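You operate a simulated robot arm through the tools that you are given. There is no shell and no other tool.

The job below is to be done with a simulated robot arm. You get a single attempt, and the scene is never put back.

JOB
Tip two scoops of lavender from the jar into the hopper and close the jar.
Fine: use the wooden-handled scoop and stand it back; spill none. Set down upright: wooden-handled scoop.

It is judged by the outcome, as a careful person would: the job done as asked, and still so three seconds after it is handed in. It fails if anything else is knocked over, pushed out of place, dropped, spilled or broken.

ROBOT AND FRAMES
A 6-joint arm with a two-finger parallel gripper, fixed in place. Base frame: the origin is on the floor under the middle of its stand, x ahead of it, y to its left, z up; the work surface is at about z = 0.78. Units: m, degrees, N and s.
With the tool pointing down near the work surface it reaches from about 0.24 to 0.64 m from the base axis. Its first joint turns from -66.0 to 66.0 degrees. Payload 2.7 kg.
Tool frame: the origin (TCP) lies between the finger pads and is the grasp point; the fingertips stand 0.023 m ahead of it; z points along the fingers, y is the line along which they close. Largest opening 0.094 m; finger width 0.038, thickness 0.01; the body of the gripper, 0.054 by 0.096 m, starts 0.039 m behind the TCP.
Orientation is told as [roll, pitch, yaw] about the base's x, y, z axes, in that order, counted from this pose: with the fingers straight down and closing along the base's y, the tool's x points along the base's -x, its y along +y and its z along -z.

CONTROLS
- The arm moves only by the tool play_rows. Its argument "increments" is a list of rows, each an object (a shift or turn left out is 0, a gripper value left out holds the last) with "grip": the closure, from 0 (fully open) to 1 (shut); "xyz": the shift along the base's x, y, z in units of 40 mm (1.0 is 40 mm), a list of three; "delta_rot": the turn, a rotation vector about the base's x, y, z in units of 6 degrees (1.0 is 6 degrees), a list of three. In form: [{"grip": grip, "xyz": [dx, dy, dz], "delta_rot": [ax, ay, az]}, ...]. A call has 1 to 20 rows; each row shifts and turns the commanded pose from where the row before left it. A call with a number of a shift or a turn outside -1 to 1 is refused whole. Rows are played at 5 a second. More than 0.05 m and 8.6 degrees between two rows, or a gripper value outside its range, and nothing of the call is played. Where a pose cannot be reached the arm comes as near as it can. A force on the tool above 40 N (or 10 N above the force at the start of the call, whichever is more), or a blocked arm, ends the call early, and 0.2 s more pass. The fingers move at their own pace (about 0.045 m/s each) and stop on an object; they squeeze with about 43 N. The grip force told is the motor's: it shows also when the fingers shut on nothing. Time passes only in rows, and 0.2 s behind the last, so rows that do not move let the fingers close. The reply holds the time, the measured pose of the TCP, the force on the tool along the base axes, the opening and the grip force, in the units named above and with some noise, with the torque about the TCP (base axes, N m) and any sound that the robot's microphone picked up.
- Cameras (640 x 400 px; columns grow to the right, rows downward): "scene" is fixed at [0.0914, -0.4438, 1.4148]; the picture's right is [0.62, -0.79, 0.00], its down [-0.37, -0.29, -0.88] and it looks along [0.70, 0.54, -0.47] (base axes); focal length 268 px, centre (320, 200). "wrist" rides on the gripper at [0.086, 0.016, -0.075] in the tool frame; the picture's right is [-0.18, 0.98, 0.00], its down [-0.58, -0.11, -0.81] and it looks along [-0.79, -0.15, 0.59] (tool axes); focal length 243 px, centre (320, 200).
- grab_frame(camera): a new picture of that camera. No time passes.
- locate(camera, pixels): there is no depth. For up to 12 entries [column, row, z] of the newest picture of that camera ("zoom" is the newest enlarged one), the place [x, y] in the base frame at which the ray of that pixel passes the height z, good to about 0.002 m. No time passes.
- inspect(camera, box): a new picture of the part [left, top, right, bottom] of that camera's present view, enlarged. No time passes.
- sign_off(): hands the job in; it is judged then, once.

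Open the gripper and draw the arm clear of the work before you hand the job in, unless the task says otherwise.

The tools are called after "Call:" as name(argument=value, ...) on one line, values as JSON. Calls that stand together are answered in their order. play_rows: Moves the arm, as the interface text tells. Its arguments: {"type":"object","properties":{"increments":{"type":"array","items":{"type":"object","properties":{"grip":{"type":"number"},"xyz":{"type":"array","items":{"type":"number"}},"delta_rot":{"type":"array","items":{"type":"number"}}}}}},"required":["increments"]} The other tools are called the same way: grab_frame (camera) takes a picture; locate (camera, pixels) gives the place at which the rays of pixels pass given heights; inspect (camera, box) takes an enlarged picture of a part of a camera's view; sign_off () hands the job in.

At the start:

```text
t: 0.0
tcp_pos: [0.3437, -0.1014, 1.2733]
orientation: [0.0, -0.1, -0.1]
force: [-0.3, 0.3, -0.1]
wrist_torque: [0.03, -0.01, -0.02]
opening: 0.0943
grasp_force: 0.1
```

scene: 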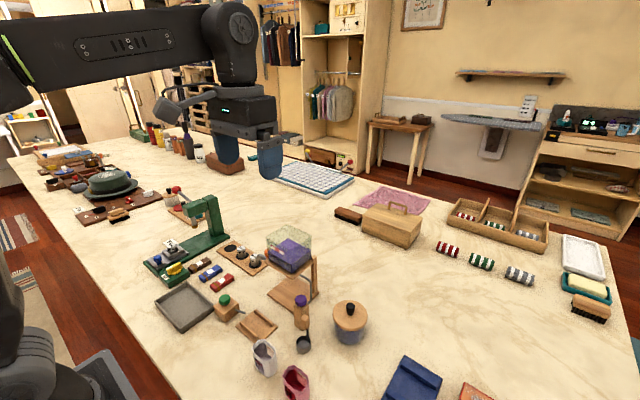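
wrist: 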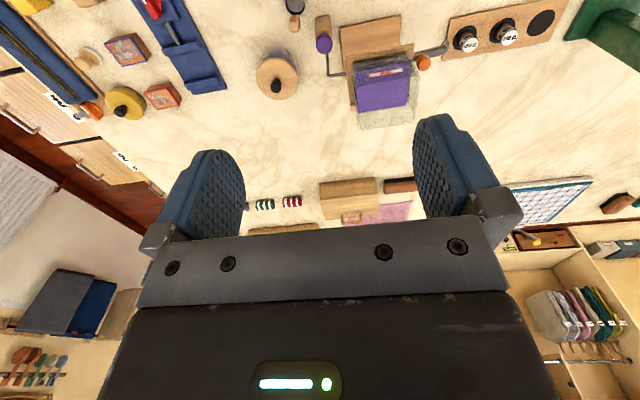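

I start by looking closely at the work area: the jar with wooden lid around (350,320), the hopper with purple contents around (288,250), and the scoops around (265,355), (303,330), (295,380).

Call:
inspect(camera="scene", box=[220, 220, 400, 400])

Call:
inspect(camera="scene", box=[130, 180, 290, 340])

Call:
inspect(camera="wrist", box=[220, 0, 480, 140])

```text
2.22 times, centred on (310, 310) of scene
```

zoom: 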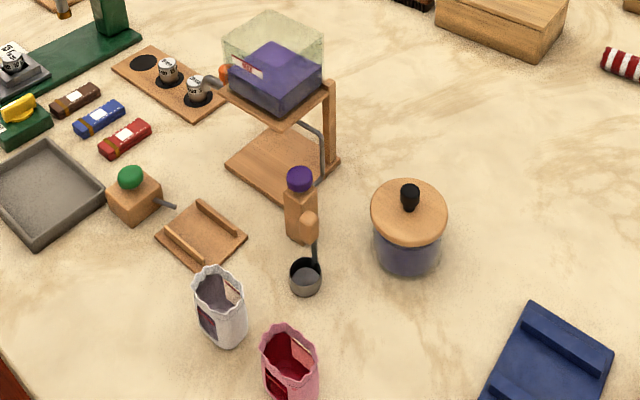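

```text
2.50 times, centred on (210, 260) of scene
```

zoom: 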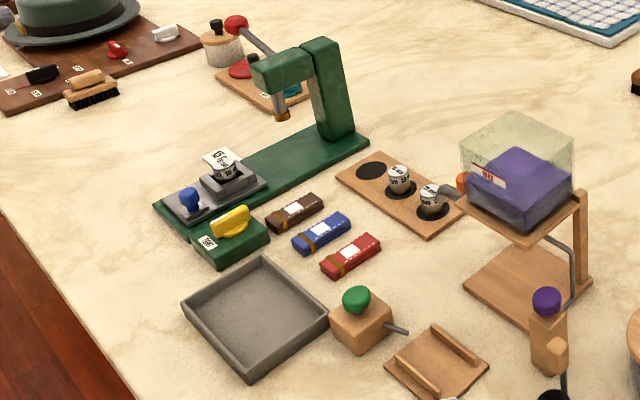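

```text
2.46 times, centred on (350, 70) of wrist
```

zoom: 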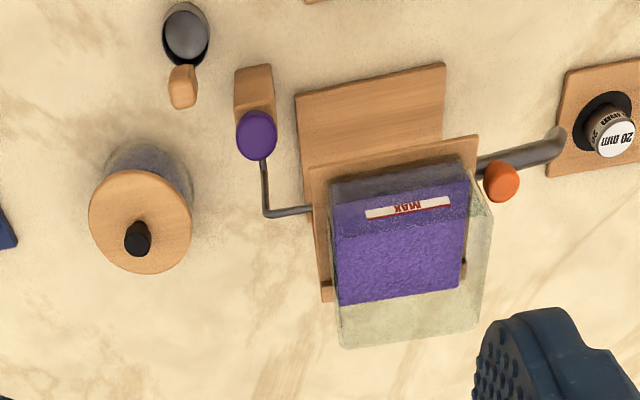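

The scoop seems to stand upright on its cup with a wooden grip atop; I take closer views of the scoop, jar and hopper to measure them.

Call:
inspect(camera="scene", box=[280, 280, 380, 360])

Call:
inspect(camera="scene", box=[250, 215, 330, 325])

Call:
inspect(camera="wrist", box=[250, 0, 350, 110])

Call:
inspect(camera="wrist", box=[330, 10, 450, 140])

```text
5.00 times, centred on (330, 320) of scene
```

zoom: 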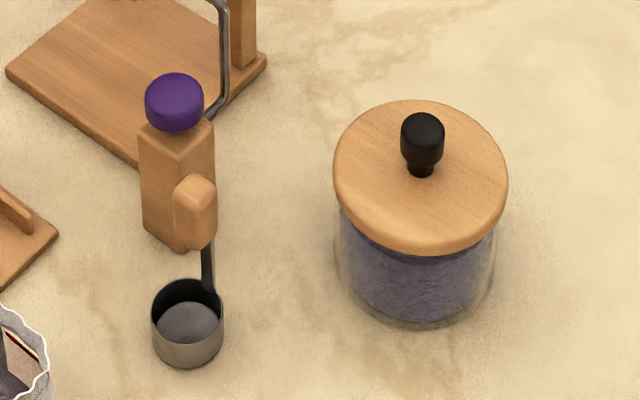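

```text
3.64 times, centred on (290, 270) of scene
```

zoom: 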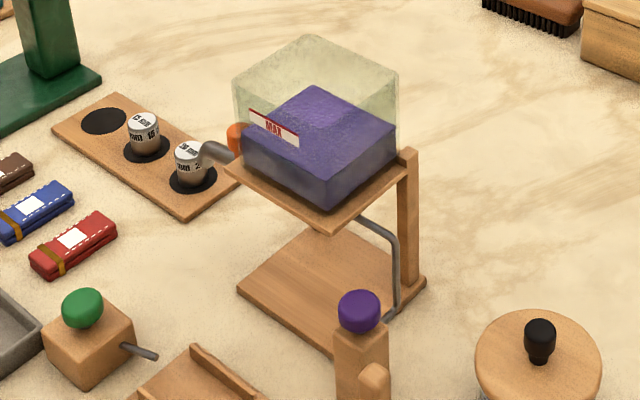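

```text
3.64 times, centred on (300, 55) of wrist
```

zoom: 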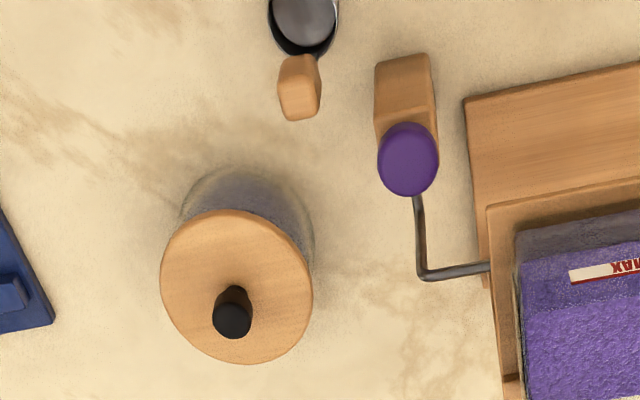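

```text
3.08 times, centred on (390, 75) of wrist
```

zoom: 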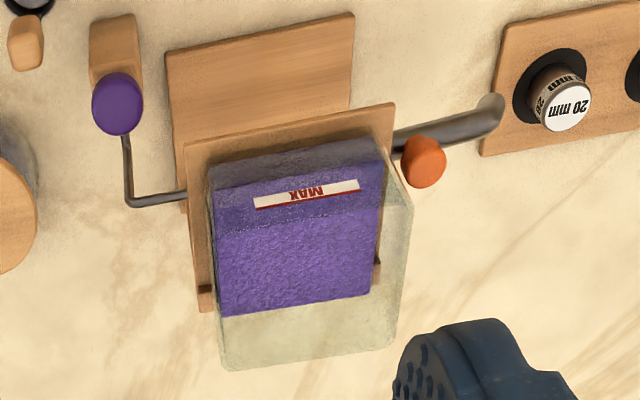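

I locate the scoop, jar, and hopper features at several heights in both cameras to triangulate them.

Call:
locate(camera="scene", pixels=[[303.6, 353, 0.78], [303.6, 342, 0.8], [303.6, 342, 0.81], [305.2, 316, 0.85], [305.2, 316, 0.88], [305.2, 316, 0.91], [349.5, 343, 0.78], [350, 305, 0.86], [350, 305, 0.88], [350.5, 306, 0.9], [350.5, 296, 0.9], [350.5, 296, 0.92]])

Call:
locate(camera="wrist", pixels=[[295.3, 5.5, 0.78], [295.3, 5.5, 0.8], [294.2, 27.5, 0.85], [294.2, 27.5, 0.88], [294.2, 27.5, 0.91], [277, 78, 0.86], [277, 78, 0.88], [277, 78, 0.9], [275.5, 87, 0.9], [275.5, 87, 0.92]])

```text
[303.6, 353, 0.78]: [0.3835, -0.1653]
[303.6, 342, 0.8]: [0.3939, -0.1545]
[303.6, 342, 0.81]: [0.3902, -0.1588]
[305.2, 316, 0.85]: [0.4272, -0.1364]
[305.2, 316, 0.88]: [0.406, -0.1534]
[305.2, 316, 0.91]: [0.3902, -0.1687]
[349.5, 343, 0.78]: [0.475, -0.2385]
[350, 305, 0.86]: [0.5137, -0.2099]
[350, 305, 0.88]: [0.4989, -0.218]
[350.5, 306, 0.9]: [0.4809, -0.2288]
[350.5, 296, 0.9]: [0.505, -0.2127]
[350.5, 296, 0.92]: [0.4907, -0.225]
```

```text
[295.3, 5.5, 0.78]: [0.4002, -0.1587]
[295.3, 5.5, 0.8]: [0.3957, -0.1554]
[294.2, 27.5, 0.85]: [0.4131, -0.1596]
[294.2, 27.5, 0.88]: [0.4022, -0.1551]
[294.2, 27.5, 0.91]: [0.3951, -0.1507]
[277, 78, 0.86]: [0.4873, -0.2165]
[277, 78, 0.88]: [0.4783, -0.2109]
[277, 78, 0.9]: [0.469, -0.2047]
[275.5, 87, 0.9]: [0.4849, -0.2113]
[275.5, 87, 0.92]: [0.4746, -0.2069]
```

The grip of the scoop is near (0.40,-0.155) at z≈0.88, jar near (0.48,-0.22). I pitch the gripper backward so the wrist camera looks down at the area, for better measuring.

Call:
play_rows(increments=[{"grip": 0, "xyz": [0.1, -0.2, -0.4], "delta_rot": [0, 1, 0]}, {"xyz": [0.1, -0.2, -0.4], "delta_rot": [0, 1, 0]}, {"xyz": [0.1, -0.2, -0.4], "delta_rot": [0, 1, 0]}, {"xyz": [0.1, -0.2, -0.4], "delta_rot": [0, 1, 0]}, {"xyz": [0.1, -0.2, -0.4], "delta_rot": [0, 1, 0]}, {"xyz": [0.1, -0.2, -0.4], "delta_rot": [0, 1, 0]}, {}])

Call:
grab_frame(camera="wrist")

Call:
grab_frame(camera="scene")

```text
t: 1.6
tcp_pos: [0.3613, -0.1481, 1.1683]
orientation: [0.0, 35.8, 0.0]
force: [1.0, 0.3, 0.0]
wrist_torque: [0.01, -0.03, 0.02]
opening: 0.0941
grasp_force: 0.0
out of reach, approached as far as the arm can: row 6
```

```text
taken
```

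wrist: 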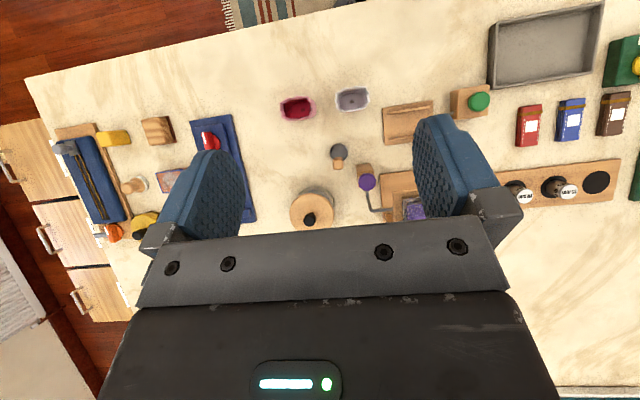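

```text
taken
```

scene: 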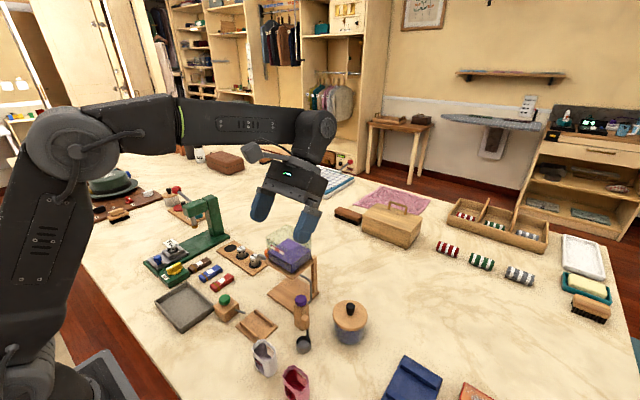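

The scoop is at (338,152), jar at (312,210), hopper at (405,200), partly hidden by a finger. I zoom into these.

Call:
inspect(camera="wrist", box=[280, 130, 400, 235])

Call:
inspect(camera="scene", box=[255, 225, 335, 310])

```text
3.81 times, centred on (340, 182) of wrist
```

zoom: 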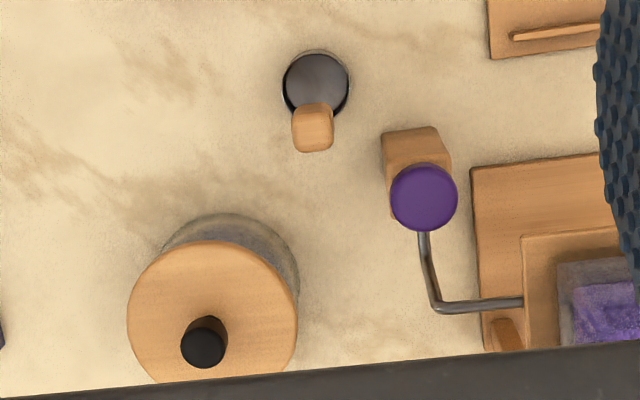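

```text
4.71 times, centred on (295, 268) of scene
```

zoom: 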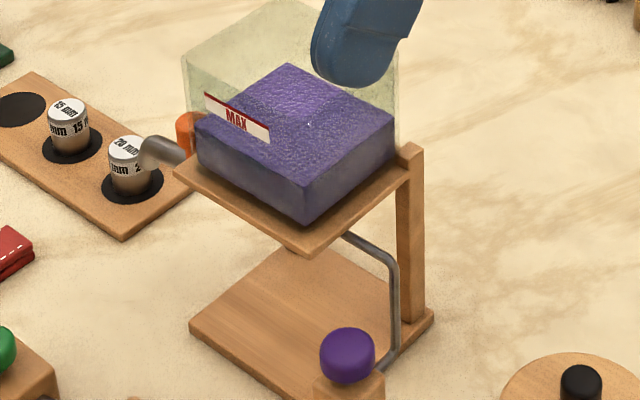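

I shift left and pitch up a little so the hopper falls between the fingers in the wrist view.

Call:
play_rows(increments=[{"xyz": [0, 0.7, 0], "delta_rot": [0, -1, 0]}, {"xyz": [0, 0.7, 0], "delta_rot": [0, -1, 0]}, {"xyz": [0, 0.7, 0], "delta_rot": [0, 0, 0]}, {}])

Call:
grab_frame(camera="wrist")

Call:
inspect(camera="wrist", box=[240, 80, 420, 220])

Call:
inspect(camera="scene", box=[255, 215, 335, 310])

```text
t: 2.6
tcp_pos: [0.3618, -0.0645, 1.1671]
orientation: [0.1, 23.8, 0.0]
force: [-0.4, 0.1, -0.4]
wrist_torque: [-0.04, 0.02, 0.02]
opening: 0.094
grasp_force: 0.0
```

```text
taken
```

wrist: 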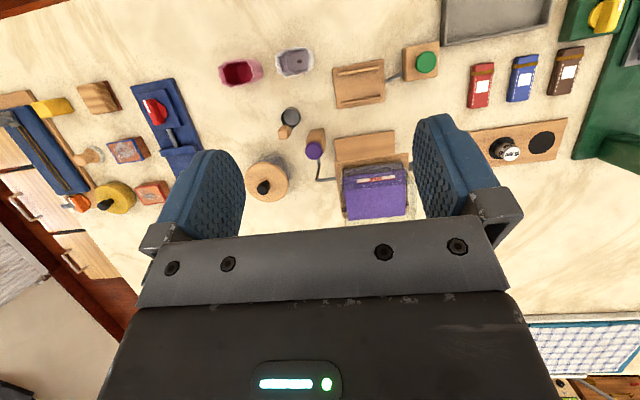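

```text
2.86 times, centred on (330, 150) of wrist
```

zoom: 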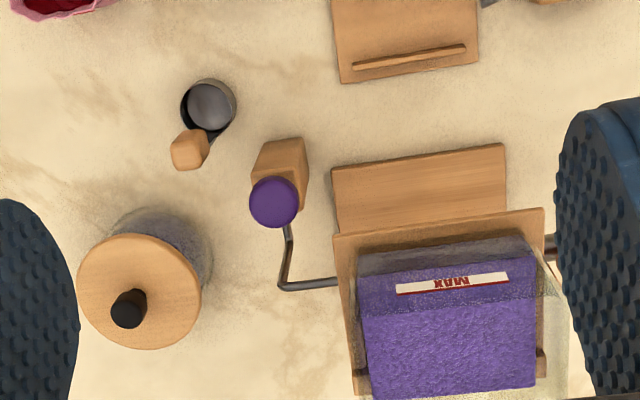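

```text
4.21 times, centred on (295, 262) of scene
```

zoom: 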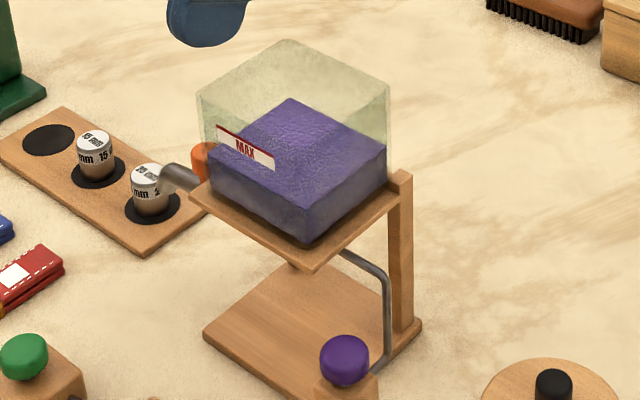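

I triangulate the hopper platform corners, the glass top, jar lid and knob and scoop from the two current pictures.

Call:
locate(camera="scene", pixels=[[293.1, 278.6, 0.86], [293.1, 278.6, 0.9], [264.1, 260.1, 0.86], [264.1, 260.1, 0.9], [350.2, 314.4, 0.86], [350.2, 314.4, 0.9], [350.4, 305, 0.88], [350.4, 305, 0.92], [265.8, 235.9, 0.95], [287.9, 223.5, 0.95], [311.6, 234.7, 0.95], [305.2, 316, 0.88]])

Call:
locate(camera="wrist", pixels=[[334.5, 162.2, 0.86], [334.5, 162.2, 0.9], [408, 152.8, 0.86], [408, 152.8, 0.9], [266.8, 181.5, 0.86], [266.8, 181.5, 0.9], [262.8, 187.4, 0.88], [262.8, 187.4, 0.92], [284.4, 132.4, 0.86], [284.4, 132.4, 0.89], [291.5, 116.6, 0.8], [291.5, 116.6, 0.81]])

```text
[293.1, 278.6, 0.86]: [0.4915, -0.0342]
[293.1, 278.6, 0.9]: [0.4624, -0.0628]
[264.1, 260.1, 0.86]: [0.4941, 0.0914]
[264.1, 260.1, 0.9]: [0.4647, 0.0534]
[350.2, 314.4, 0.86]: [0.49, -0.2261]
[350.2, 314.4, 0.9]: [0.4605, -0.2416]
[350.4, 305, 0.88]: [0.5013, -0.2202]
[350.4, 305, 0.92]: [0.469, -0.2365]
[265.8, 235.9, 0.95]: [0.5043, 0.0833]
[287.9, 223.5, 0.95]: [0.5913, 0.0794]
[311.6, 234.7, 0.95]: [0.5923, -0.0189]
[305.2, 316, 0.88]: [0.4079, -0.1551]
```

```text
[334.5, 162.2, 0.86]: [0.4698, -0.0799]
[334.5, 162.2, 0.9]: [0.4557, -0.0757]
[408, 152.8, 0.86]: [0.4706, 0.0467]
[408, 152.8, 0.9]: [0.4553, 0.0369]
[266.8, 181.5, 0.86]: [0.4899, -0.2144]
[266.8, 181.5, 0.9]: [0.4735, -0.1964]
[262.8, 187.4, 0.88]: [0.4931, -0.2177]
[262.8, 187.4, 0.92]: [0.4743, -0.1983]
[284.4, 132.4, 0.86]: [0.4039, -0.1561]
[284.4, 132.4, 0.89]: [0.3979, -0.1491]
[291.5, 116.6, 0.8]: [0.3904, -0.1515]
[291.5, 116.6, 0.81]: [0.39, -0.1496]
```

Hopper platform is at z≈0.92, spanning x from 0.449, y −0.074…0.032; lid center ≈(0.498,−0.22). I now move closer above the scoop for a more precise view.

Call:
play_rows(increments=[{"xyz": [0.2, -0.75, 0]}, {"xyz": [0.2, -0.75, -0.5]}, {"xyz": [0.2, -0.76, -0.8]}, {"xyz": [0.2, 0, -1]}, {"xyz": [0.15, 0, -1]}, {"xyz": [0, 0, -0.88]}, {}])

Call:
grab_frame(camera="wrist")

Call:
inspect(camera="wrist", box=[220, 60, 380, 220])

```text
t: 4.2
tcp_pos: [0.4005, -0.1538, 0.9978]
orientation: [0.1, 24.0, 0.0]
force: [0.7, 0.7, 0.7]
wrist_torque: [0.02, -0.01, -0.01]
opening: 0.0938
grasp_force: 0.1
```

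```text
taken
```

wrist: 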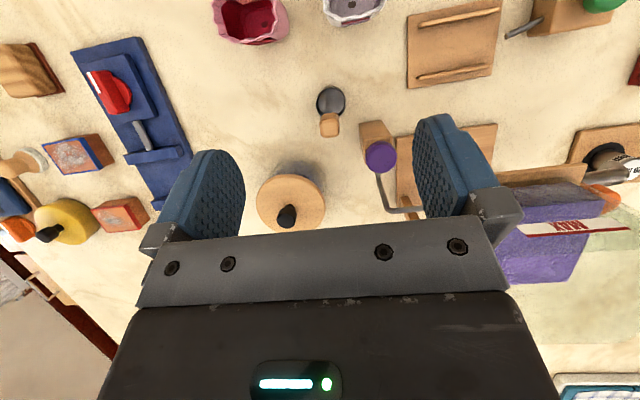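

```text
2.50 times, centred on (300, 140) of wrist
```

zoom: 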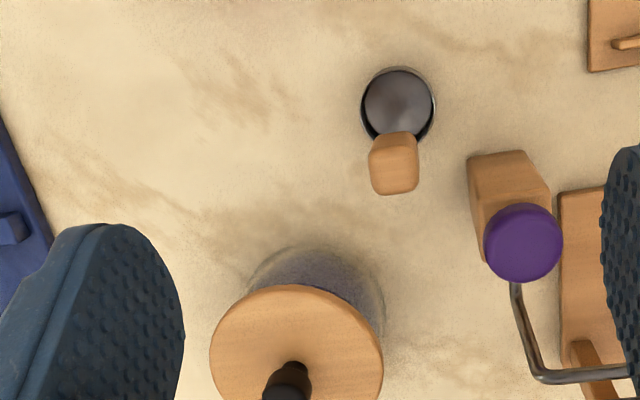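

The cup rim shows at zoom (398,103), grip at (394,165). I zoom further on the scoop and jar.

Call:
inspect(camera="wrist", box=[305, 75, 365, 145])

Call:
locate(camera="zoom", pixels=[[320, 200, 0.86]])

Call:
inspect(camera="scene", box=[285, 305, 325, 360])

```text
5.71 times, centred on (335, 110) of wrist
```

zoom: 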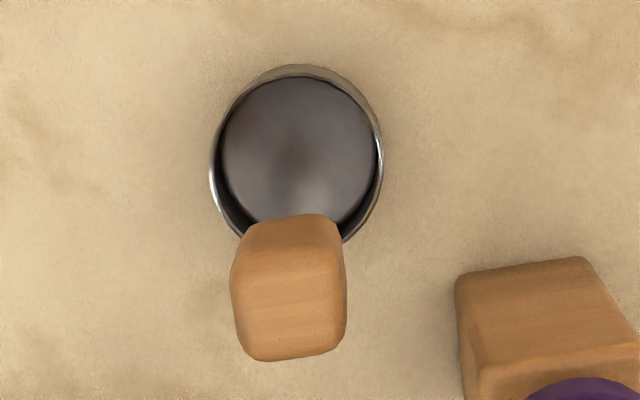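

```text
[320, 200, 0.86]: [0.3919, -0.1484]
```

```text
7.27 times, centred on (305, 332) of scene
```

zoom: 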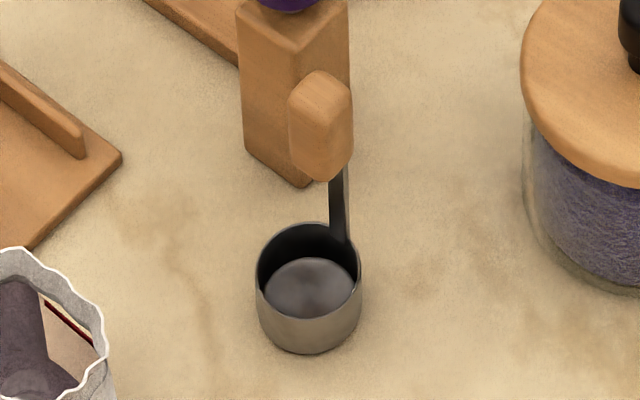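

I locate those: cup rim center and grip top from both pictures.

Call:
locate(camera="wrist", pixels=[[330.8, 101.2, 0.8], [330.8, 101.2, 0.81], [315.6, 101.2, 0.805], [346, 101.2, 0.805], [329.6, 128.4, 0.86], [329.6, 128.4, 0.87], [329.6, 128.4, 0.88], [319.4, 128.4, 0.87], [339.7, 128.4, 0.87]])

Call:
locate(camera="scene", pixels=[[303.5, 340.5, 0.8], [303.5, 340.5, 0.81], [305.3, 316.6, 0.86], [305.3, 316.6, 0.87], [305.3, 316.6, 0.88], [303.3, 352.6, 0.78], [307.5, 330, 0.82], [307.5, 330, 0.83], [307.5, 330, 0.84]])

```text
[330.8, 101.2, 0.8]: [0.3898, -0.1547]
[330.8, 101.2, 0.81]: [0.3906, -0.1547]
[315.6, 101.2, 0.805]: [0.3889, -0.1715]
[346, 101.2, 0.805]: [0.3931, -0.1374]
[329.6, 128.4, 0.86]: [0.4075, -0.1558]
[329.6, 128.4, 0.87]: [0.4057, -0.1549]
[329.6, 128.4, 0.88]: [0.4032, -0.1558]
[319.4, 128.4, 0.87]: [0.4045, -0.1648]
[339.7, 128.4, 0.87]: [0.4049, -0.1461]
```

```text
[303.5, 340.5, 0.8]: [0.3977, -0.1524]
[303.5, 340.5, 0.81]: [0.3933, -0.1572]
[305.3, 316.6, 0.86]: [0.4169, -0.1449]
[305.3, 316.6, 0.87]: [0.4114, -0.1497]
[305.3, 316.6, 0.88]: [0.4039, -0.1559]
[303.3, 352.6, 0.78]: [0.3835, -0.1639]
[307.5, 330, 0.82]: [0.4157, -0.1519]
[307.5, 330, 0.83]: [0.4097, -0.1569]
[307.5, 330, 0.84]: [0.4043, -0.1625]
```

Scoop: cup rim center (0.391,−0.155) at z≈0.81, grip center (0.4035,−0.1555), top z≈0.88. Now I zoom on the jar lid and knob in both views.

Call:
inspect(camera="wrist", box=[245, 150, 345, 235])

Call:
inspect(camera="scene", box=[325, 290, 380, 355])

```text
4.71 times, centred on (295, 192) of wrist
```

zoom: 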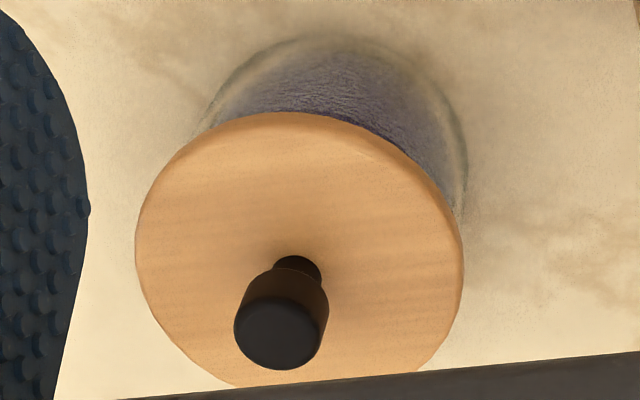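

```text
6.15 times, centred on (352, 322) of scene
```

zoom: 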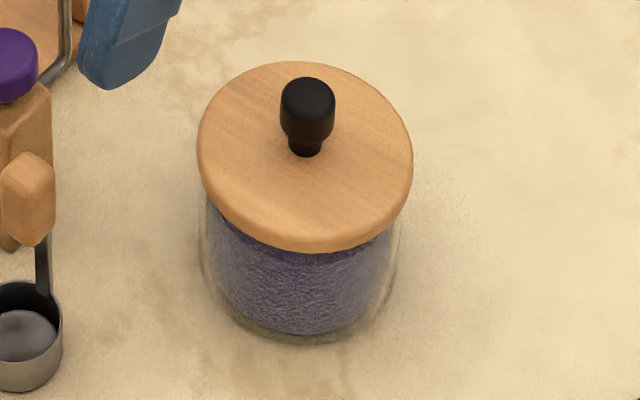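

I locate lid center and knob top in both views.

Call:
locate(camera="wrist", pixels=[[290.5, 204, 0.84], [290.5, 204, 0.85], [290.5, 204, 0.86], [286.1, 220, 0.86], [286.1, 220, 0.87], [286.1, 220, 0.88], [255.7, 202.6, 0.85], [325.4, 202.6, 0.85]])

Call:
locate(camera="scene", pixels=[[349.6, 313.5, 0.84], [349.6, 313.5, 0.85], [349.6, 313.5, 0.86], [350, 304.9, 0.86], [350, 304.9, 0.87], [350, 304.9, 0.88], [350, 344, 0.78]])

```text
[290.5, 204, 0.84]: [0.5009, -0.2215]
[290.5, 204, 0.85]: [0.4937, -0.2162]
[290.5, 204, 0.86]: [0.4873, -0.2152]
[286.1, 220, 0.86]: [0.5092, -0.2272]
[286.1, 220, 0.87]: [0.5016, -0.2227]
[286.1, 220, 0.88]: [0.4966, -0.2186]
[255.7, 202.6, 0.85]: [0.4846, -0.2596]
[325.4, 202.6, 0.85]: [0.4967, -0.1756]
```

```text
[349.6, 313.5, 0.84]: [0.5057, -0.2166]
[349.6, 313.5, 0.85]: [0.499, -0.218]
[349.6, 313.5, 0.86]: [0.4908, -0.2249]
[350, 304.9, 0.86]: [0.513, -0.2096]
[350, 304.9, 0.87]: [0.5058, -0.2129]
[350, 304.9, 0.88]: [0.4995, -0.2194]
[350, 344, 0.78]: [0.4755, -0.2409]
```

Knob top ≈(0.498,−0.219,0.88), lid top z≈0.85. I look for free table space for the lid near the jar.

Call:
grab_frame(camera="scene")

Call:
locate(camera="scene", pixels=[[405, 358, 0.78], [440, 375, 0.78], [400, 330, 0.78], [420, 320, 0.78], [385, 290, 0.78], [350, 375, 0.78], [390, 345, 0.78], [370, 370, 0.78], [311, 394, 0.78], [390, 260, 0.78], [340, 270, 0.78], [386, 395, 0.78]])

```text
taken
```

scene: 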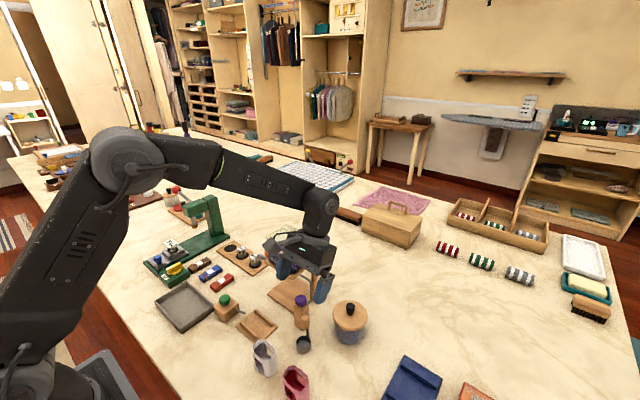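

```text
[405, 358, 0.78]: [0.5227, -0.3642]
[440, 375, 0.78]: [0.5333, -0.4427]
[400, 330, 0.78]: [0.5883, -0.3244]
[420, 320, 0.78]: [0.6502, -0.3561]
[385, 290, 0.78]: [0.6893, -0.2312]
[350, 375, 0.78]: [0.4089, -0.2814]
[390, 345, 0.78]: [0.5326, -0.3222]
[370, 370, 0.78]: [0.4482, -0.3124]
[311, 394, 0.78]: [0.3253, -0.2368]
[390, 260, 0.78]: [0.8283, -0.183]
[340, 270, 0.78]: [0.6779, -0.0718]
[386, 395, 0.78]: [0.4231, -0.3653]
```

Free spot for the lid: around (0.415,−0.29). Before handling anything I test, empty-handed and high up, whether the arm can reach the pouring attitude (tool pitched to about −96°) near the hopper.

Call:
play_rows(increments=[{"xyz": [0, 0, 1], "delta_rot": [0, -1, 0]}, {"xyz": [0, 0, 1], "delta_rot": [0, -1, 0]}, {"xyz": [0, 0, 1], "delta_rot": [0, -1, 0]}, {"xyz": [0, 0, 1], "delta_rot": [0, -1, 0]}, {"xyz": [0, 0, 1], "delta_rot": [0, -1, 0]}, {"xyz": [0, 0.3, 0], "delta_rot": [0, -1, 0]}, {"xyz": [0.1, 0.3, 0], "delta_rot": [0, -1, 0]}, {"xyz": [0.1, 0.3, 0], "delta_rot": [0, -1, 0]}, {"xyz": [0.1, 0.3, 0], "delta_rot": [0, -1, 0]}, {"xyz": [0.1, 0.3, 0], "delta_rot": [0, -1, 0]}, {"xyz": [0.1, 0.3, 0], "delta_rot": [0, -1, 0]}, {"xyz": [0.1, 0.3, 0], "delta_rot": [0, -1, 0]}, {"xyz": [0.1, 0.3, 0], "delta_rot": [0, -1, 0]}, {"xyz": [0.1, 0.3, 0], "delta_rot": [0, -1, 0]}, {"xyz": [0.1, 0.3, 0], "delta_rot": [0, -1, 0]}, {"xyz": [0.1, 0.3, 0], "delta_rot": [0, -1, 0]}, {"xyz": [0.1, 0, 0], "delta_rot": [0, -1, 0]}, {"xyz": [0.1, 0, 0], "delta_rot": [0, -1, 0]}, {"delta_rot": [0, -1, 0]}, {"delta_rot": [0, -1, 0]}])

Call:
grab_frame(camera="scene")

```text
t: 8.4
tcp_pos: [0.442, -0.0412, 1.2013]
orientation: [0.1, -87.4, -0.1]
force: [0.2, -0.3, -0.3]
wrist_torque: [0.0, 0.0, -0.03]
opening: 0.0939
grasp_force: 0.1
out of reach, approached as far as the arm can: row 15, 16
```

```text
taken
```

scene: 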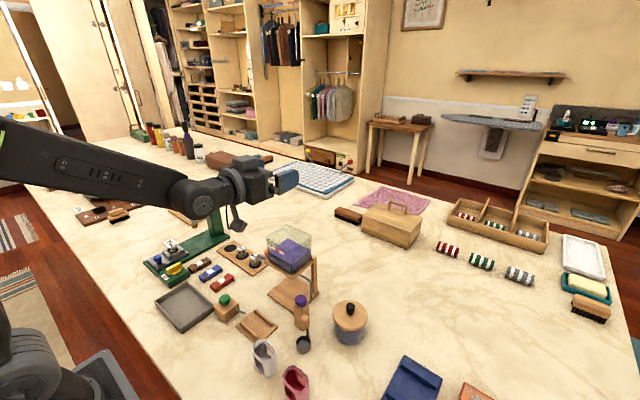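

The tool reached −87° at z 1.20. I test tilting further and coming lower (z≈1.12) while staying clear of the hopper.

Call:
play_rows(increments=[{"xyz": [0, 0.25, -0.5], "delta_rot": [0, -1, 0]}, {"xyz": [0, 0.25, -0.5], "delta_rot": [0, -1, 0]}, {"xyz": [0, 0, -0.5], "delta_rot": [0, -1, 0]}, {"xyz": [0, 0, -0.5], "delta_rot": [0, -1, 0]}, {}])

Call:
grab_frame(camera="scene")

```text
t: 9.6
tcp_pos: [0.444, -0.0193, 1.1215]
orientation: [-179.9, -68.8, 179.9]
force: [0.1, 0.3, -0.4]
wrist_torque: [0.01, -0.01, 0.01]
opening: 0.0941
grasp_force: 0.0
```

```text
taken
```

scene: 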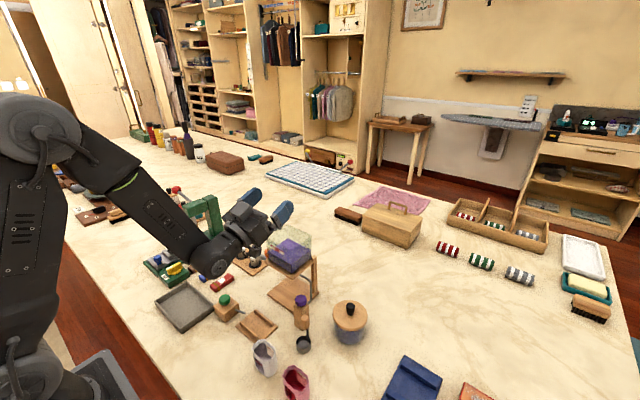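

Tilt to −111° is reachable at the hopper with clearance, so I pour by pitching. Now I return to tool-down above the jar knob at (0.498,−0.2185).

Call:
play_rows(increments=[{"xyz": [0, 0, 0.5], "delta_rot": [0, 0.975, 0]}, {"xyz": [0, 0, 0.5], "delta_rot": [0, 0.975, 0]}, {"xyz": [0, -0.3, 0], "delta_rot": [0, 0.975, 0]}, {"xyz": [0, -0.3, 0], "delta_rot": [0, 0.975, 0]}, {"xyz": [0.09, -0.3, 0], "delta_rot": [0, 0.975, 0]}, {"xyz": [0.09, -0.3, 0], "delta_rot": [0, 0.975, 0]}, {"xyz": [0.09, -0.3, 0], "delta_rot": [0, 0.975, 0]}, {"xyz": [0.09, -0.3, 0], "delta_rot": [0, 0.975, 0]}, {"xyz": [0.09, -0.3, 0], "delta_rot": [0, 0.975, 0]}, {"xyz": [0.09, -0.3, 0], "delta_rot": [0, 0.975, 0]}, {"xyz": [0.09, -0.3, 0], "delta_rot": [0, 0.975, 0]}, {"xyz": [0.09, -0.3, 0], "delta_rot": [0, 0.975, 0]}, {"xyz": [0.09, -0.3, 0], "delta_rot": [0, 0.975, 0]}, {"xyz": [0.09, -0.3, 0], "delta_rot": [0, 0.975, 0]}, {"xyz": [0.09, -0.3, 0], "delta_rot": [0, 0.975, 0]}, {"xyz": [0.09, -0.3, 0], "delta_rot": [0, 0.975, 0]}, {"xyz": [0.09, -0.3, 0], "delta_rot": [0, 0.975, 0]}, {"xyz": [0.09, -0.18, 0], "delta_rot": [0, 0.975, 0]}, {"xyz": [0.0, 0, 0], "delta_rot": [0, 0.975, 0]}, {}])

```text
t: 13.8
tcp_pos: [0.4515, -0.2283, 1.1222]
orientation: [10.2, -12.1, -0.9]
force: [-0.4, -0.9, -0.3]
wrist_torque: [0.04, 0.0, 0.01]
opening: 0.0938
grasp_force: 0.1
out of reach, approached as far as the arm can: row 15, 16, 17, 18, 19
```

The tool-down pose is out of reach that high; I lower by 0.1 m and then correct the attitude (10° roll, −12° pitch).

Call:
play_rows(increments=[{"xyz": [0, 0, -0.9]}, {"xyz": [0, 0, -0.9]}, {"xyz": [0, 0, -0.7], "delta_rot": [-0.85, 1, 0.07]}, {"delta_rot": [-0.85, 1, 0.07]}, {}])

```text
t: 15.0
tcp_pos: [0.4398, -0.2225, 1.0049]
orientation: [8.8, -10.2, -0.2]
force: [-1.1, -0.2, 0.0]
wrist_torque: [0.01, 0.0, 0.01]
opening: 0.0939
grasp_force: 0.1
out of reach, approached as far as the arm can: row 3, 4
```

Still limited; I look at the arm's configuration.

Call:
grab_frame(camera="scene")

Call:
grab_frame(camera="wrist")

```text
taken
```

scene: 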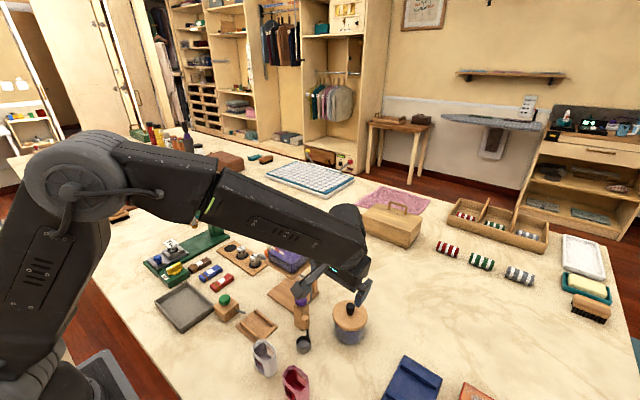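

```text
taken
```

wrist: 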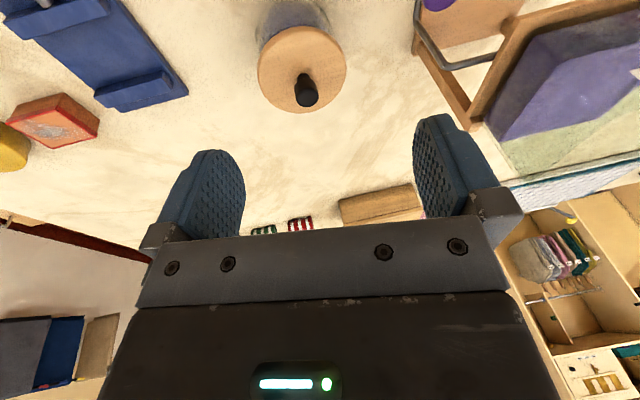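

The wrist seems to have flipped by crossing its straight position off-plane. I reverse that: pitch the tool back up here (well clear of hopper and jar), then I'll align the yaw with the arm's azimuth before pitching down again.

Call:
play_rows(increments=[{"xyz": [0, 0, 0.6], "delta_rot": [0, -1, 0]}, {"xyz": [0, 0, 0.6], "delta_rot": [0, -1, 0]}, {"xyz": [0, 0, 0.6], "delta_rot": [0, -1, 0]}, {"xyz": [0, 0, 0.6], "delta_rot": [0, -1, 0]}, {"xyz": [0, 0, 0.3], "delta_rot": [0, -1, 0]}, {"delta_rot": [0, -1, 0]}, {"delta_rot": [0, -1, 0]}, {"delta_rot": [0, -1, 0]}, {"delta_rot": [0, -1, 0]}, {"delta_rot": [0, -1, 0]}, {"delta_rot": [0, -1, 0]}, {"delta_rot": [0, -1, 0]}, {"delta_rot": [0, -1, 0]}, {}])

Call:
grab_frame(camera="scene")

```text
t: 18.0
tcp_pos: [0.4395, -0.222, 1.1135]
orientation: [12.1, -88.4, -3.4]
force: [0.5, 0.4, -0.2]
wrist_torque: [-0.02, 0.02, -0.01]
opening: 0.0941
grasp_force: 0.0
```

```text
taken
```

scene: 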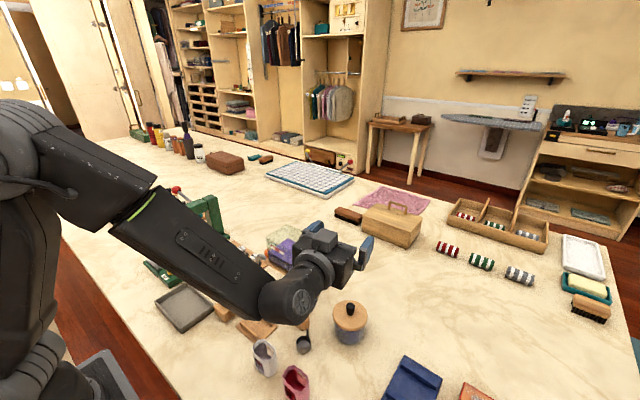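

Now I yaw the tool by about −36° so it points along the arm's azimuth (−27°).

Call:
play_rows(increments=[{"delta_rot": [0, 0, -1]}, {"delta_rot": [0, 0, -1]}, {"delta_rot": [0, 0, -1]}, {"delta_rot": [0, 0, -1]}, {"delta_rot": [0, 0, -1]}, {"delta_rot": [0, 0, -1]}, {}])

Call:
grab_frame(camera="scene")

```text
t: 19.6
tcp_pos: [0.4382, -0.2214, 1.1123]
orientation: [11.1, -88.4, -38.4]
force: [0.4, -0.1, -0.1]
wrist_torque: [0.0, -0.04, 0.03]
opening: 0.0942
grasp_force: 0.0
```

```text
taken
```

scene: 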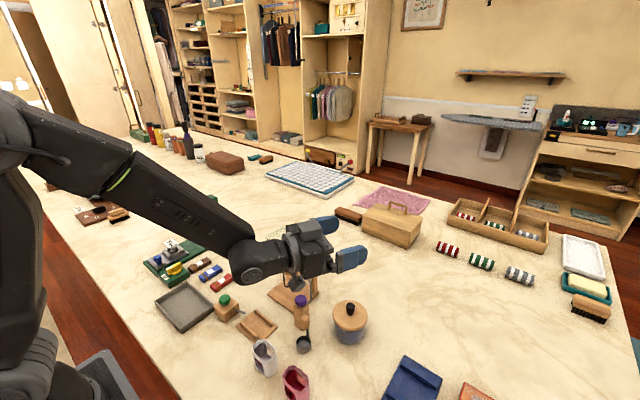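

The tool now points along azimuth −27°, in the arm's plane. I pitch it down again about the perpendicular axis so the wrist crosses straight cleanly.

Call:
play_rows(increments=[{"delta_rot": [0.459, 0.889, 0]}, {"delta_rot": [0.459, 0.889, 0]}, {"delta_rot": [0.459, 0.889, 0]}, {"delta_rot": [0.459, 0.889, 0]}, {"delta_rot": [0.459, 0.889, 0]}, {"delta_rot": [0.459, 0.889, 0]}, {"delta_rot": [0.459, 0.889, 0]}, {"delta_rot": [0.459, 0.889, 0]}, {"delta_rot": [0.459, 0.889, 0]}, {"delta_rot": [0.459, 0.889, 0]}, {"delta_rot": [0.459, 0.889, 0], "xyz": [0, 0, -0.5]}, {"delta_rot": [0.459, 0.889, 0], "xyz": [0, 0, -0.5]}, {"delta_rot": [0.459, 0.889, 0], "xyz": [0, 0, -0.5]}, {"delta_rot": [0.459, 0.889, 0], "xyz": [0, 0, -0.5]}, {"delta_rot": [0.32, 0.62, 0], "xyz": [0, 0, -0.5]}, {}])

Call:
grab_frame(camera="scene")

```text
t: 23.0
tcp_pos: [0.4177, -0.226, 1.0237]
orientation: [-9.2, -42.7, -22.1]
force: [0.5, 0.2, -0.4]
wrist_torque: [0.0, 0.01, -0.02]
opening: 0.094
grasp_force: 0.1
out of reach, approached as far as the arm can: row 5, 6, 7, 8, 9, 10, 11, 12, 13, 14
```

```text
taken
```

scene: 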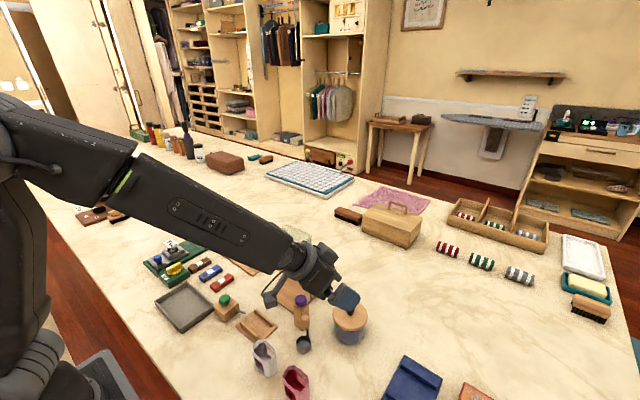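

The tool is aligned with the forearm (wrist straight), orientation [−9,−43,−22]. Row 15 was reached again, so I try a few more in-plane pitch rows to see whether it has crossed.

Call:
play_rows(increments=[{"delta_rot": [0.459, 0.889, 0]}, {"delta_rot": [0.459, 0.889, 0]}, {"delta_rot": [0.459, 0.889, 0]}, {}])

```text
t: 24.0
tcp_pos: [0.4142, -0.2084, 0.9954]
orientation: [-10.2, -25.0, -22.1]
force: [-0.5, -0.4, 0.3]
wrist_torque: [0.01, 0.01, 0.0]
opening: 0.0939
grasp_force: 0.0
out of reach, approached as far as the arm can: row 1, 2, 3
```

The orientation followed but the TCP drifted, so a wrist joint is at a limit. I inspect the arm's forearm and wrist to judge its configuration.

Call:
inspect(camera="scene", box=[80, 120, 380, 330])

Call:
grab_frame(camera="wrist")

```text
1.90 times, centred on (230, 225) of scene
```

zoom: 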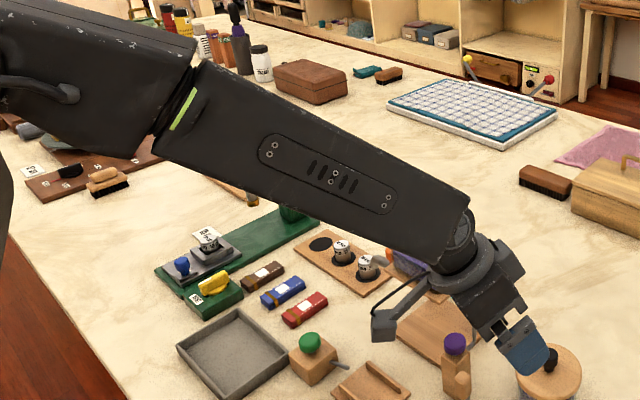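

```text
taken
```

wrist: 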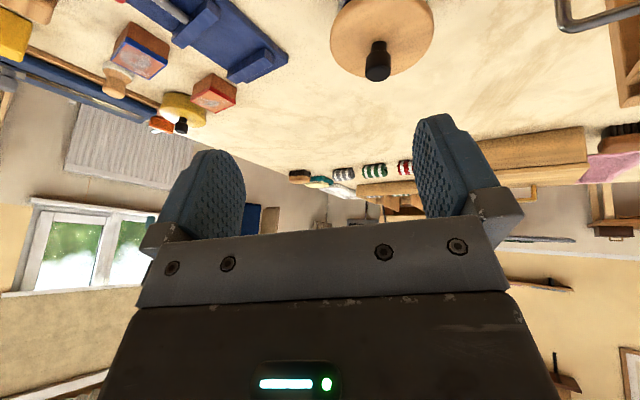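

The wrist now seems bent down again. I test by translating up slightly, and then continuing the rotation toward vertical.

Call:
play_rows(increments=[{"xyz": [0, 0, 0.5]}, {"xyz": [0, 0, 0.5]}, {}])

Call:
play_rows(increments=[{"delta_rot": [0.459, 0.889, 0]}, {}])

```text
t: 24.8
tcp_pos: [0.412, -0.2045, 1.023]
orientation: [-10.9, -25.2, -22.1]
force: [0.5, -0.3, 0.1]
wrist_torque: [0.0, -0.02, 0.03]
opening: 0.0938
grasp_force: 0.0
out of reach, approached as far as the arm can: row 1
```

```text
t: 25.4
tcp_pos: [0.4125, -0.1948, 1.0151]
orientation: [-11.3, -19.3, -21.8]
force: [0.6, -0.6, 0.2]
wrist_torque: [-0.01, -0.01, 0.02]
opening: 0.0941
grasp_force: 0.0
out of reach, approached as far as the arm can: row 1
```

The wrist went around to a joint-4 limit instead of crossing straight. I pitch back up here (clear of everything) to undo it, then will cross in-plane with larger steps.

Call:
play_rows(increments=[{"delta_rot": [-0.459, -0.889, 0], "xyz": [0, 0, 0.5]}, {"delta_rot": [-0.459, -0.889, 0], "xyz": [0, 0, 0.5]}, {"delta_rot": [-0.459, -0.889, 0], "xyz": [0, 0, 0.5]}, {"delta_rot": [-0.459, -0.889, 0], "xyz": [0, 0, 0.5]}, {"delta_rot": [-0.459, -0.889, 0], "xyz": [0, 0, 0.5]}, {"delta_rot": [-0.459, -0.889, 0]}, {"delta_rot": [-0.459, -0.889, 0]}, {"delta_rot": [-0.459, -0.889, 0]}, {"delta_rot": [-0.459, -0.889, 0]}, {"delta_rot": [-0.459, -0.889, 0]}, {"delta_rot": [-0.459, -0.889, 0]}, {"delta_rot": [-0.459, -0.889, 0]}, {}])

Call:
grab_frame(camera="scene")

```text
t: 28.2
tcp_pos: [0.4088, -0.1986, 1.1128]
orientation: [-112.6, -85.0, 77.1]
force: [-0.2, -0.2, 0.3]
wrist_torque: [0.02, -0.02, 0.0]
opening: 0.094
grasp_force: 0.1
out of reach, approached as far as the arm can: row 1
```

```text
taken
```

scene: 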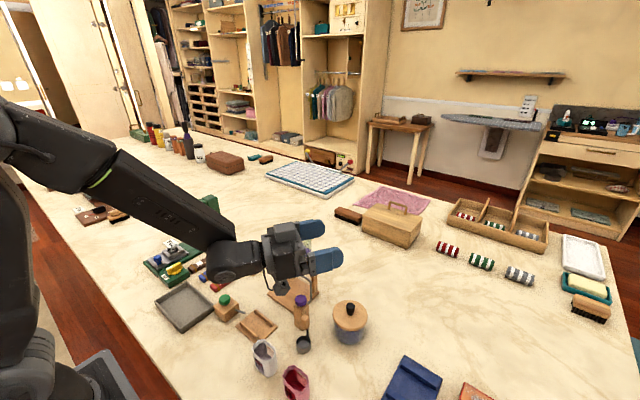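

Tool is now pointing horizontally at yaw ≈ −35°, with a small roll. I straighten it in-plane (yaw −26°) before crossing.

Call:
play_rows(increments=[{"delta_rot": [0.31, -0.22, 0.79]}, {"delta_rot": [0.31, -0.22, 0.79]}, {}])

Call:
inspect(camera="scene", box=[0, 80, 360, 310])

Call:
grab_frame(camera="scene")

```text
t: 29.0
tcp_pos: [0.4092, -0.199, 1.1126]
orientation: [-179.2, -87.9, 153.2]
force: [0.5, -0.2, -0.6]
wrist_torque: [-0.03, 0.0, -0.03]
opening: 0.0939
grasp_force: 0.0
```

```text
1.74 times, centred on (180, 195) of scene
```

zoom: 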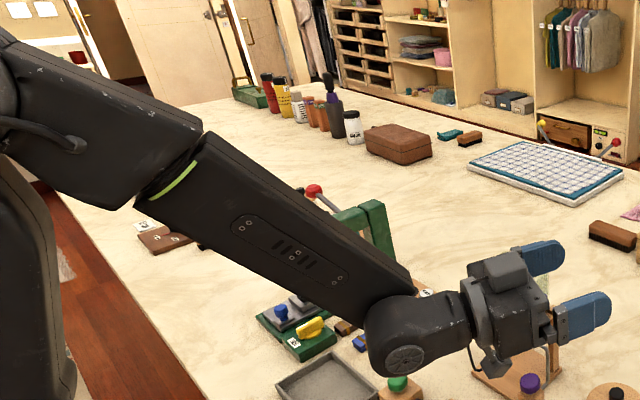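

```text
taken
```

scene: 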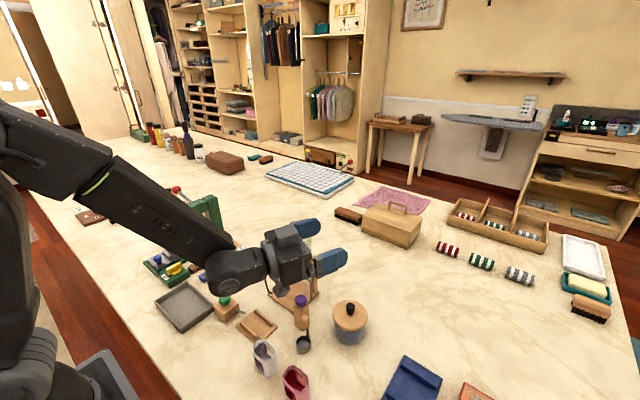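

Now in-plane. I locate the wrist center (223,273) and forearm start (97,184) in the arm plane to find the forearm's slope.

Call:
locate(camera="scene", pixels=[[223, 272.6, 1.0], [223, 272.6, 1.05], [223, 272.6, 1.1], [223, 272.6, 1.15], [223, 272.6, 1.2], [96.7, 183.5, 1.15], [96.7, 183.5, 1.2], [96.7, 183.5, 1.25], [96.7, 183.5, 1.3], [96.7, 183.5, 1.35], [155, 225, 1.2], [155, 225, 1.25]])

```text
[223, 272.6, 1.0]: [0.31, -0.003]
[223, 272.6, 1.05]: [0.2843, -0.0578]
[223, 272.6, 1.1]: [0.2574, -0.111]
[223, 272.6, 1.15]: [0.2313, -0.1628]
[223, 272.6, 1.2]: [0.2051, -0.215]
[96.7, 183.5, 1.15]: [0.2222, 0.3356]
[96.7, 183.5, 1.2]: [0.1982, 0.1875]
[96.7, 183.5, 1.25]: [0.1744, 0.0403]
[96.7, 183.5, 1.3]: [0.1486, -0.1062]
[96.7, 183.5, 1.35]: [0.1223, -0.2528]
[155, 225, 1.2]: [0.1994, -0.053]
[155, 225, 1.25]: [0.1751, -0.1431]
```

I estimate link lengths from the earlier fixed-camera view (elbow at (128,165) when the wrist was at azimuth −18°).

Call:
locate(camera="scene", pixels=[[128, 165, 1.25], [128, 165, 1.3], [128, 165, 1.35], [128, 165, 1.4], [128, 165, 1.45], [30, 350, 1.0], [30, 350, 1.1], [30, 350, 1.2], [318, 205, 1.1], [318, 205, 1.15], [318, 205, 1.2]])

```text
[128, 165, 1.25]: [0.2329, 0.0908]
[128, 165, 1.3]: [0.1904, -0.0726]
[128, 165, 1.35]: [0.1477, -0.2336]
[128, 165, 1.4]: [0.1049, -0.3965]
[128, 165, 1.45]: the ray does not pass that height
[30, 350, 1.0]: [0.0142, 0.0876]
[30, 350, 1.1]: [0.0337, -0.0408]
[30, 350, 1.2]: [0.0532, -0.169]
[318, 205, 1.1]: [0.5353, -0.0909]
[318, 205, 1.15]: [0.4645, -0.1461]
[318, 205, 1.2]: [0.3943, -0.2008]
```

The model gives the straight-wrist crossing at about pitch −56° here. I pitch down in-plane to about −62° and look at the alignment before the decisive step.

Call:
play_rows(increments=[{"delta_rot": [0.438, 0.899, 0]}, {"delta_rot": [0.438, 0.899, 0]}, {"delta_rot": [0.438, 0.899, 0]}, {"delta_rot": [0.438, 0.899, 0]}, {"delta_rot": [0.35, 0.72, 0]}, {}])

Call:
inspect(camera="scene", box=[60, 80, 380, 310])

```text
t: 30.4
tcp_pos: [0.41, -0.1978, 1.1133]
orientation: [0.0, -63.3, -25.9]
force: [0.4, -0.2, -0.1]
wrist_torque: [-0.02, 0.0, 0.06]
opening: 0.0939
grasp_force: 0.0
```

```text
1.74 times, centred on (220, 195) of scene
```

zoom: 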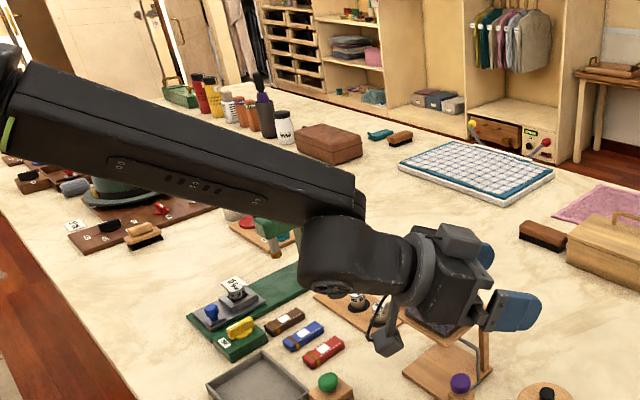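

The cap of the wrist joint at zoom (332,287) shows the forearm is rolled, meaning the arm plane is offset sideways from the base axis. I yaw the tool +12° and look again for the wrist joint axis to become horizontal.

Call:
play_rows(increments=[{"delta_rot": [0, 0, 1]}, {"delta_rot": [0, 0, 1]}, {}])

Call:
inspect(camera="scene", box=[60, 80, 380, 310])

```text
t: 31.2
tcp_pos: [0.4086, -0.1978, 1.1137]
orientation: [0.0, -63.4, -14.0]
force: [0.7, 0.0, -0.7]
wrist_torque: [0.01, -0.03, 0.02]
opening: 0.094
grasp_force: 0.2
```

```text
1.74 times, centred on (220, 195) of scene
```

zoom: 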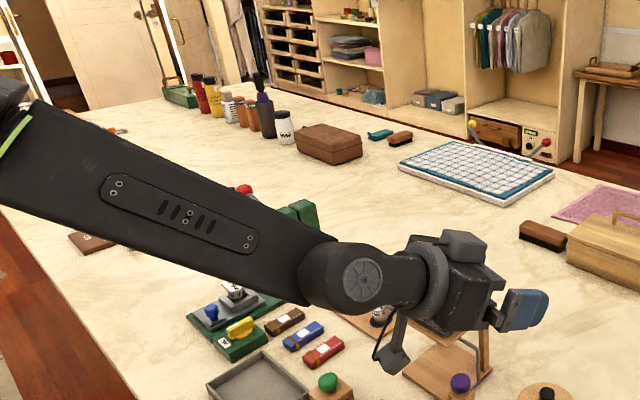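

The forearm plate now faces the camera and the joint cap is near level (362,278); in-plane yaw should be about −16°. I set that and make one large combined step (pitch +6°, up 40 mm) to cross the straight position, then continue.

Call:
play_rows(increments=[{"delta_rot": [0, 0, -0.33]}, {}])

Call:
play_rows(increments=[{"xyz": [0, 0, 1.0], "delta_rot": [0.2756, 0.9613, 0]}, {"xyz": [0, 0, 0.5], "delta_rot": [0.2756, 0.9613, 0]}, {}])

Call:
inspect(camera="scene", box=[60, 60, 380, 290])

```text
t: 31.8
tcp_pos: [0.409, -0.1972, 1.1124]
orientation: [-0.2, -63.5, -15.9]
force: [-0.4, 0.5, 0.1]
wrist_torque: [0.04, 0.0, 0.0]
opening: 0.0942
grasp_force: 0.0
```

```text
t: 32.6
tcp_pos: [0.4149, -0.1974, 1.1711]
orientation: [0.8, -55.3, -15.6]
force: [0.1, 0.0, 0.9]
wrist_torque: [-0.01, -0.03, -0.01]
opening: 0.0939
grasp_force: 0.1
out of reach, approached as far as the arm can: row 2
```

```text
1.74 times, centred on (220, 175) of scene
```

zoom: 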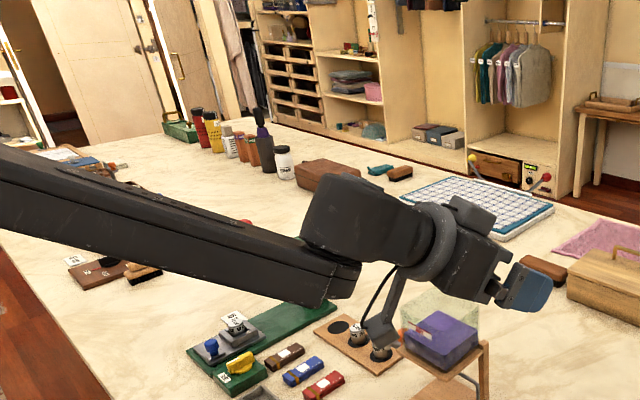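

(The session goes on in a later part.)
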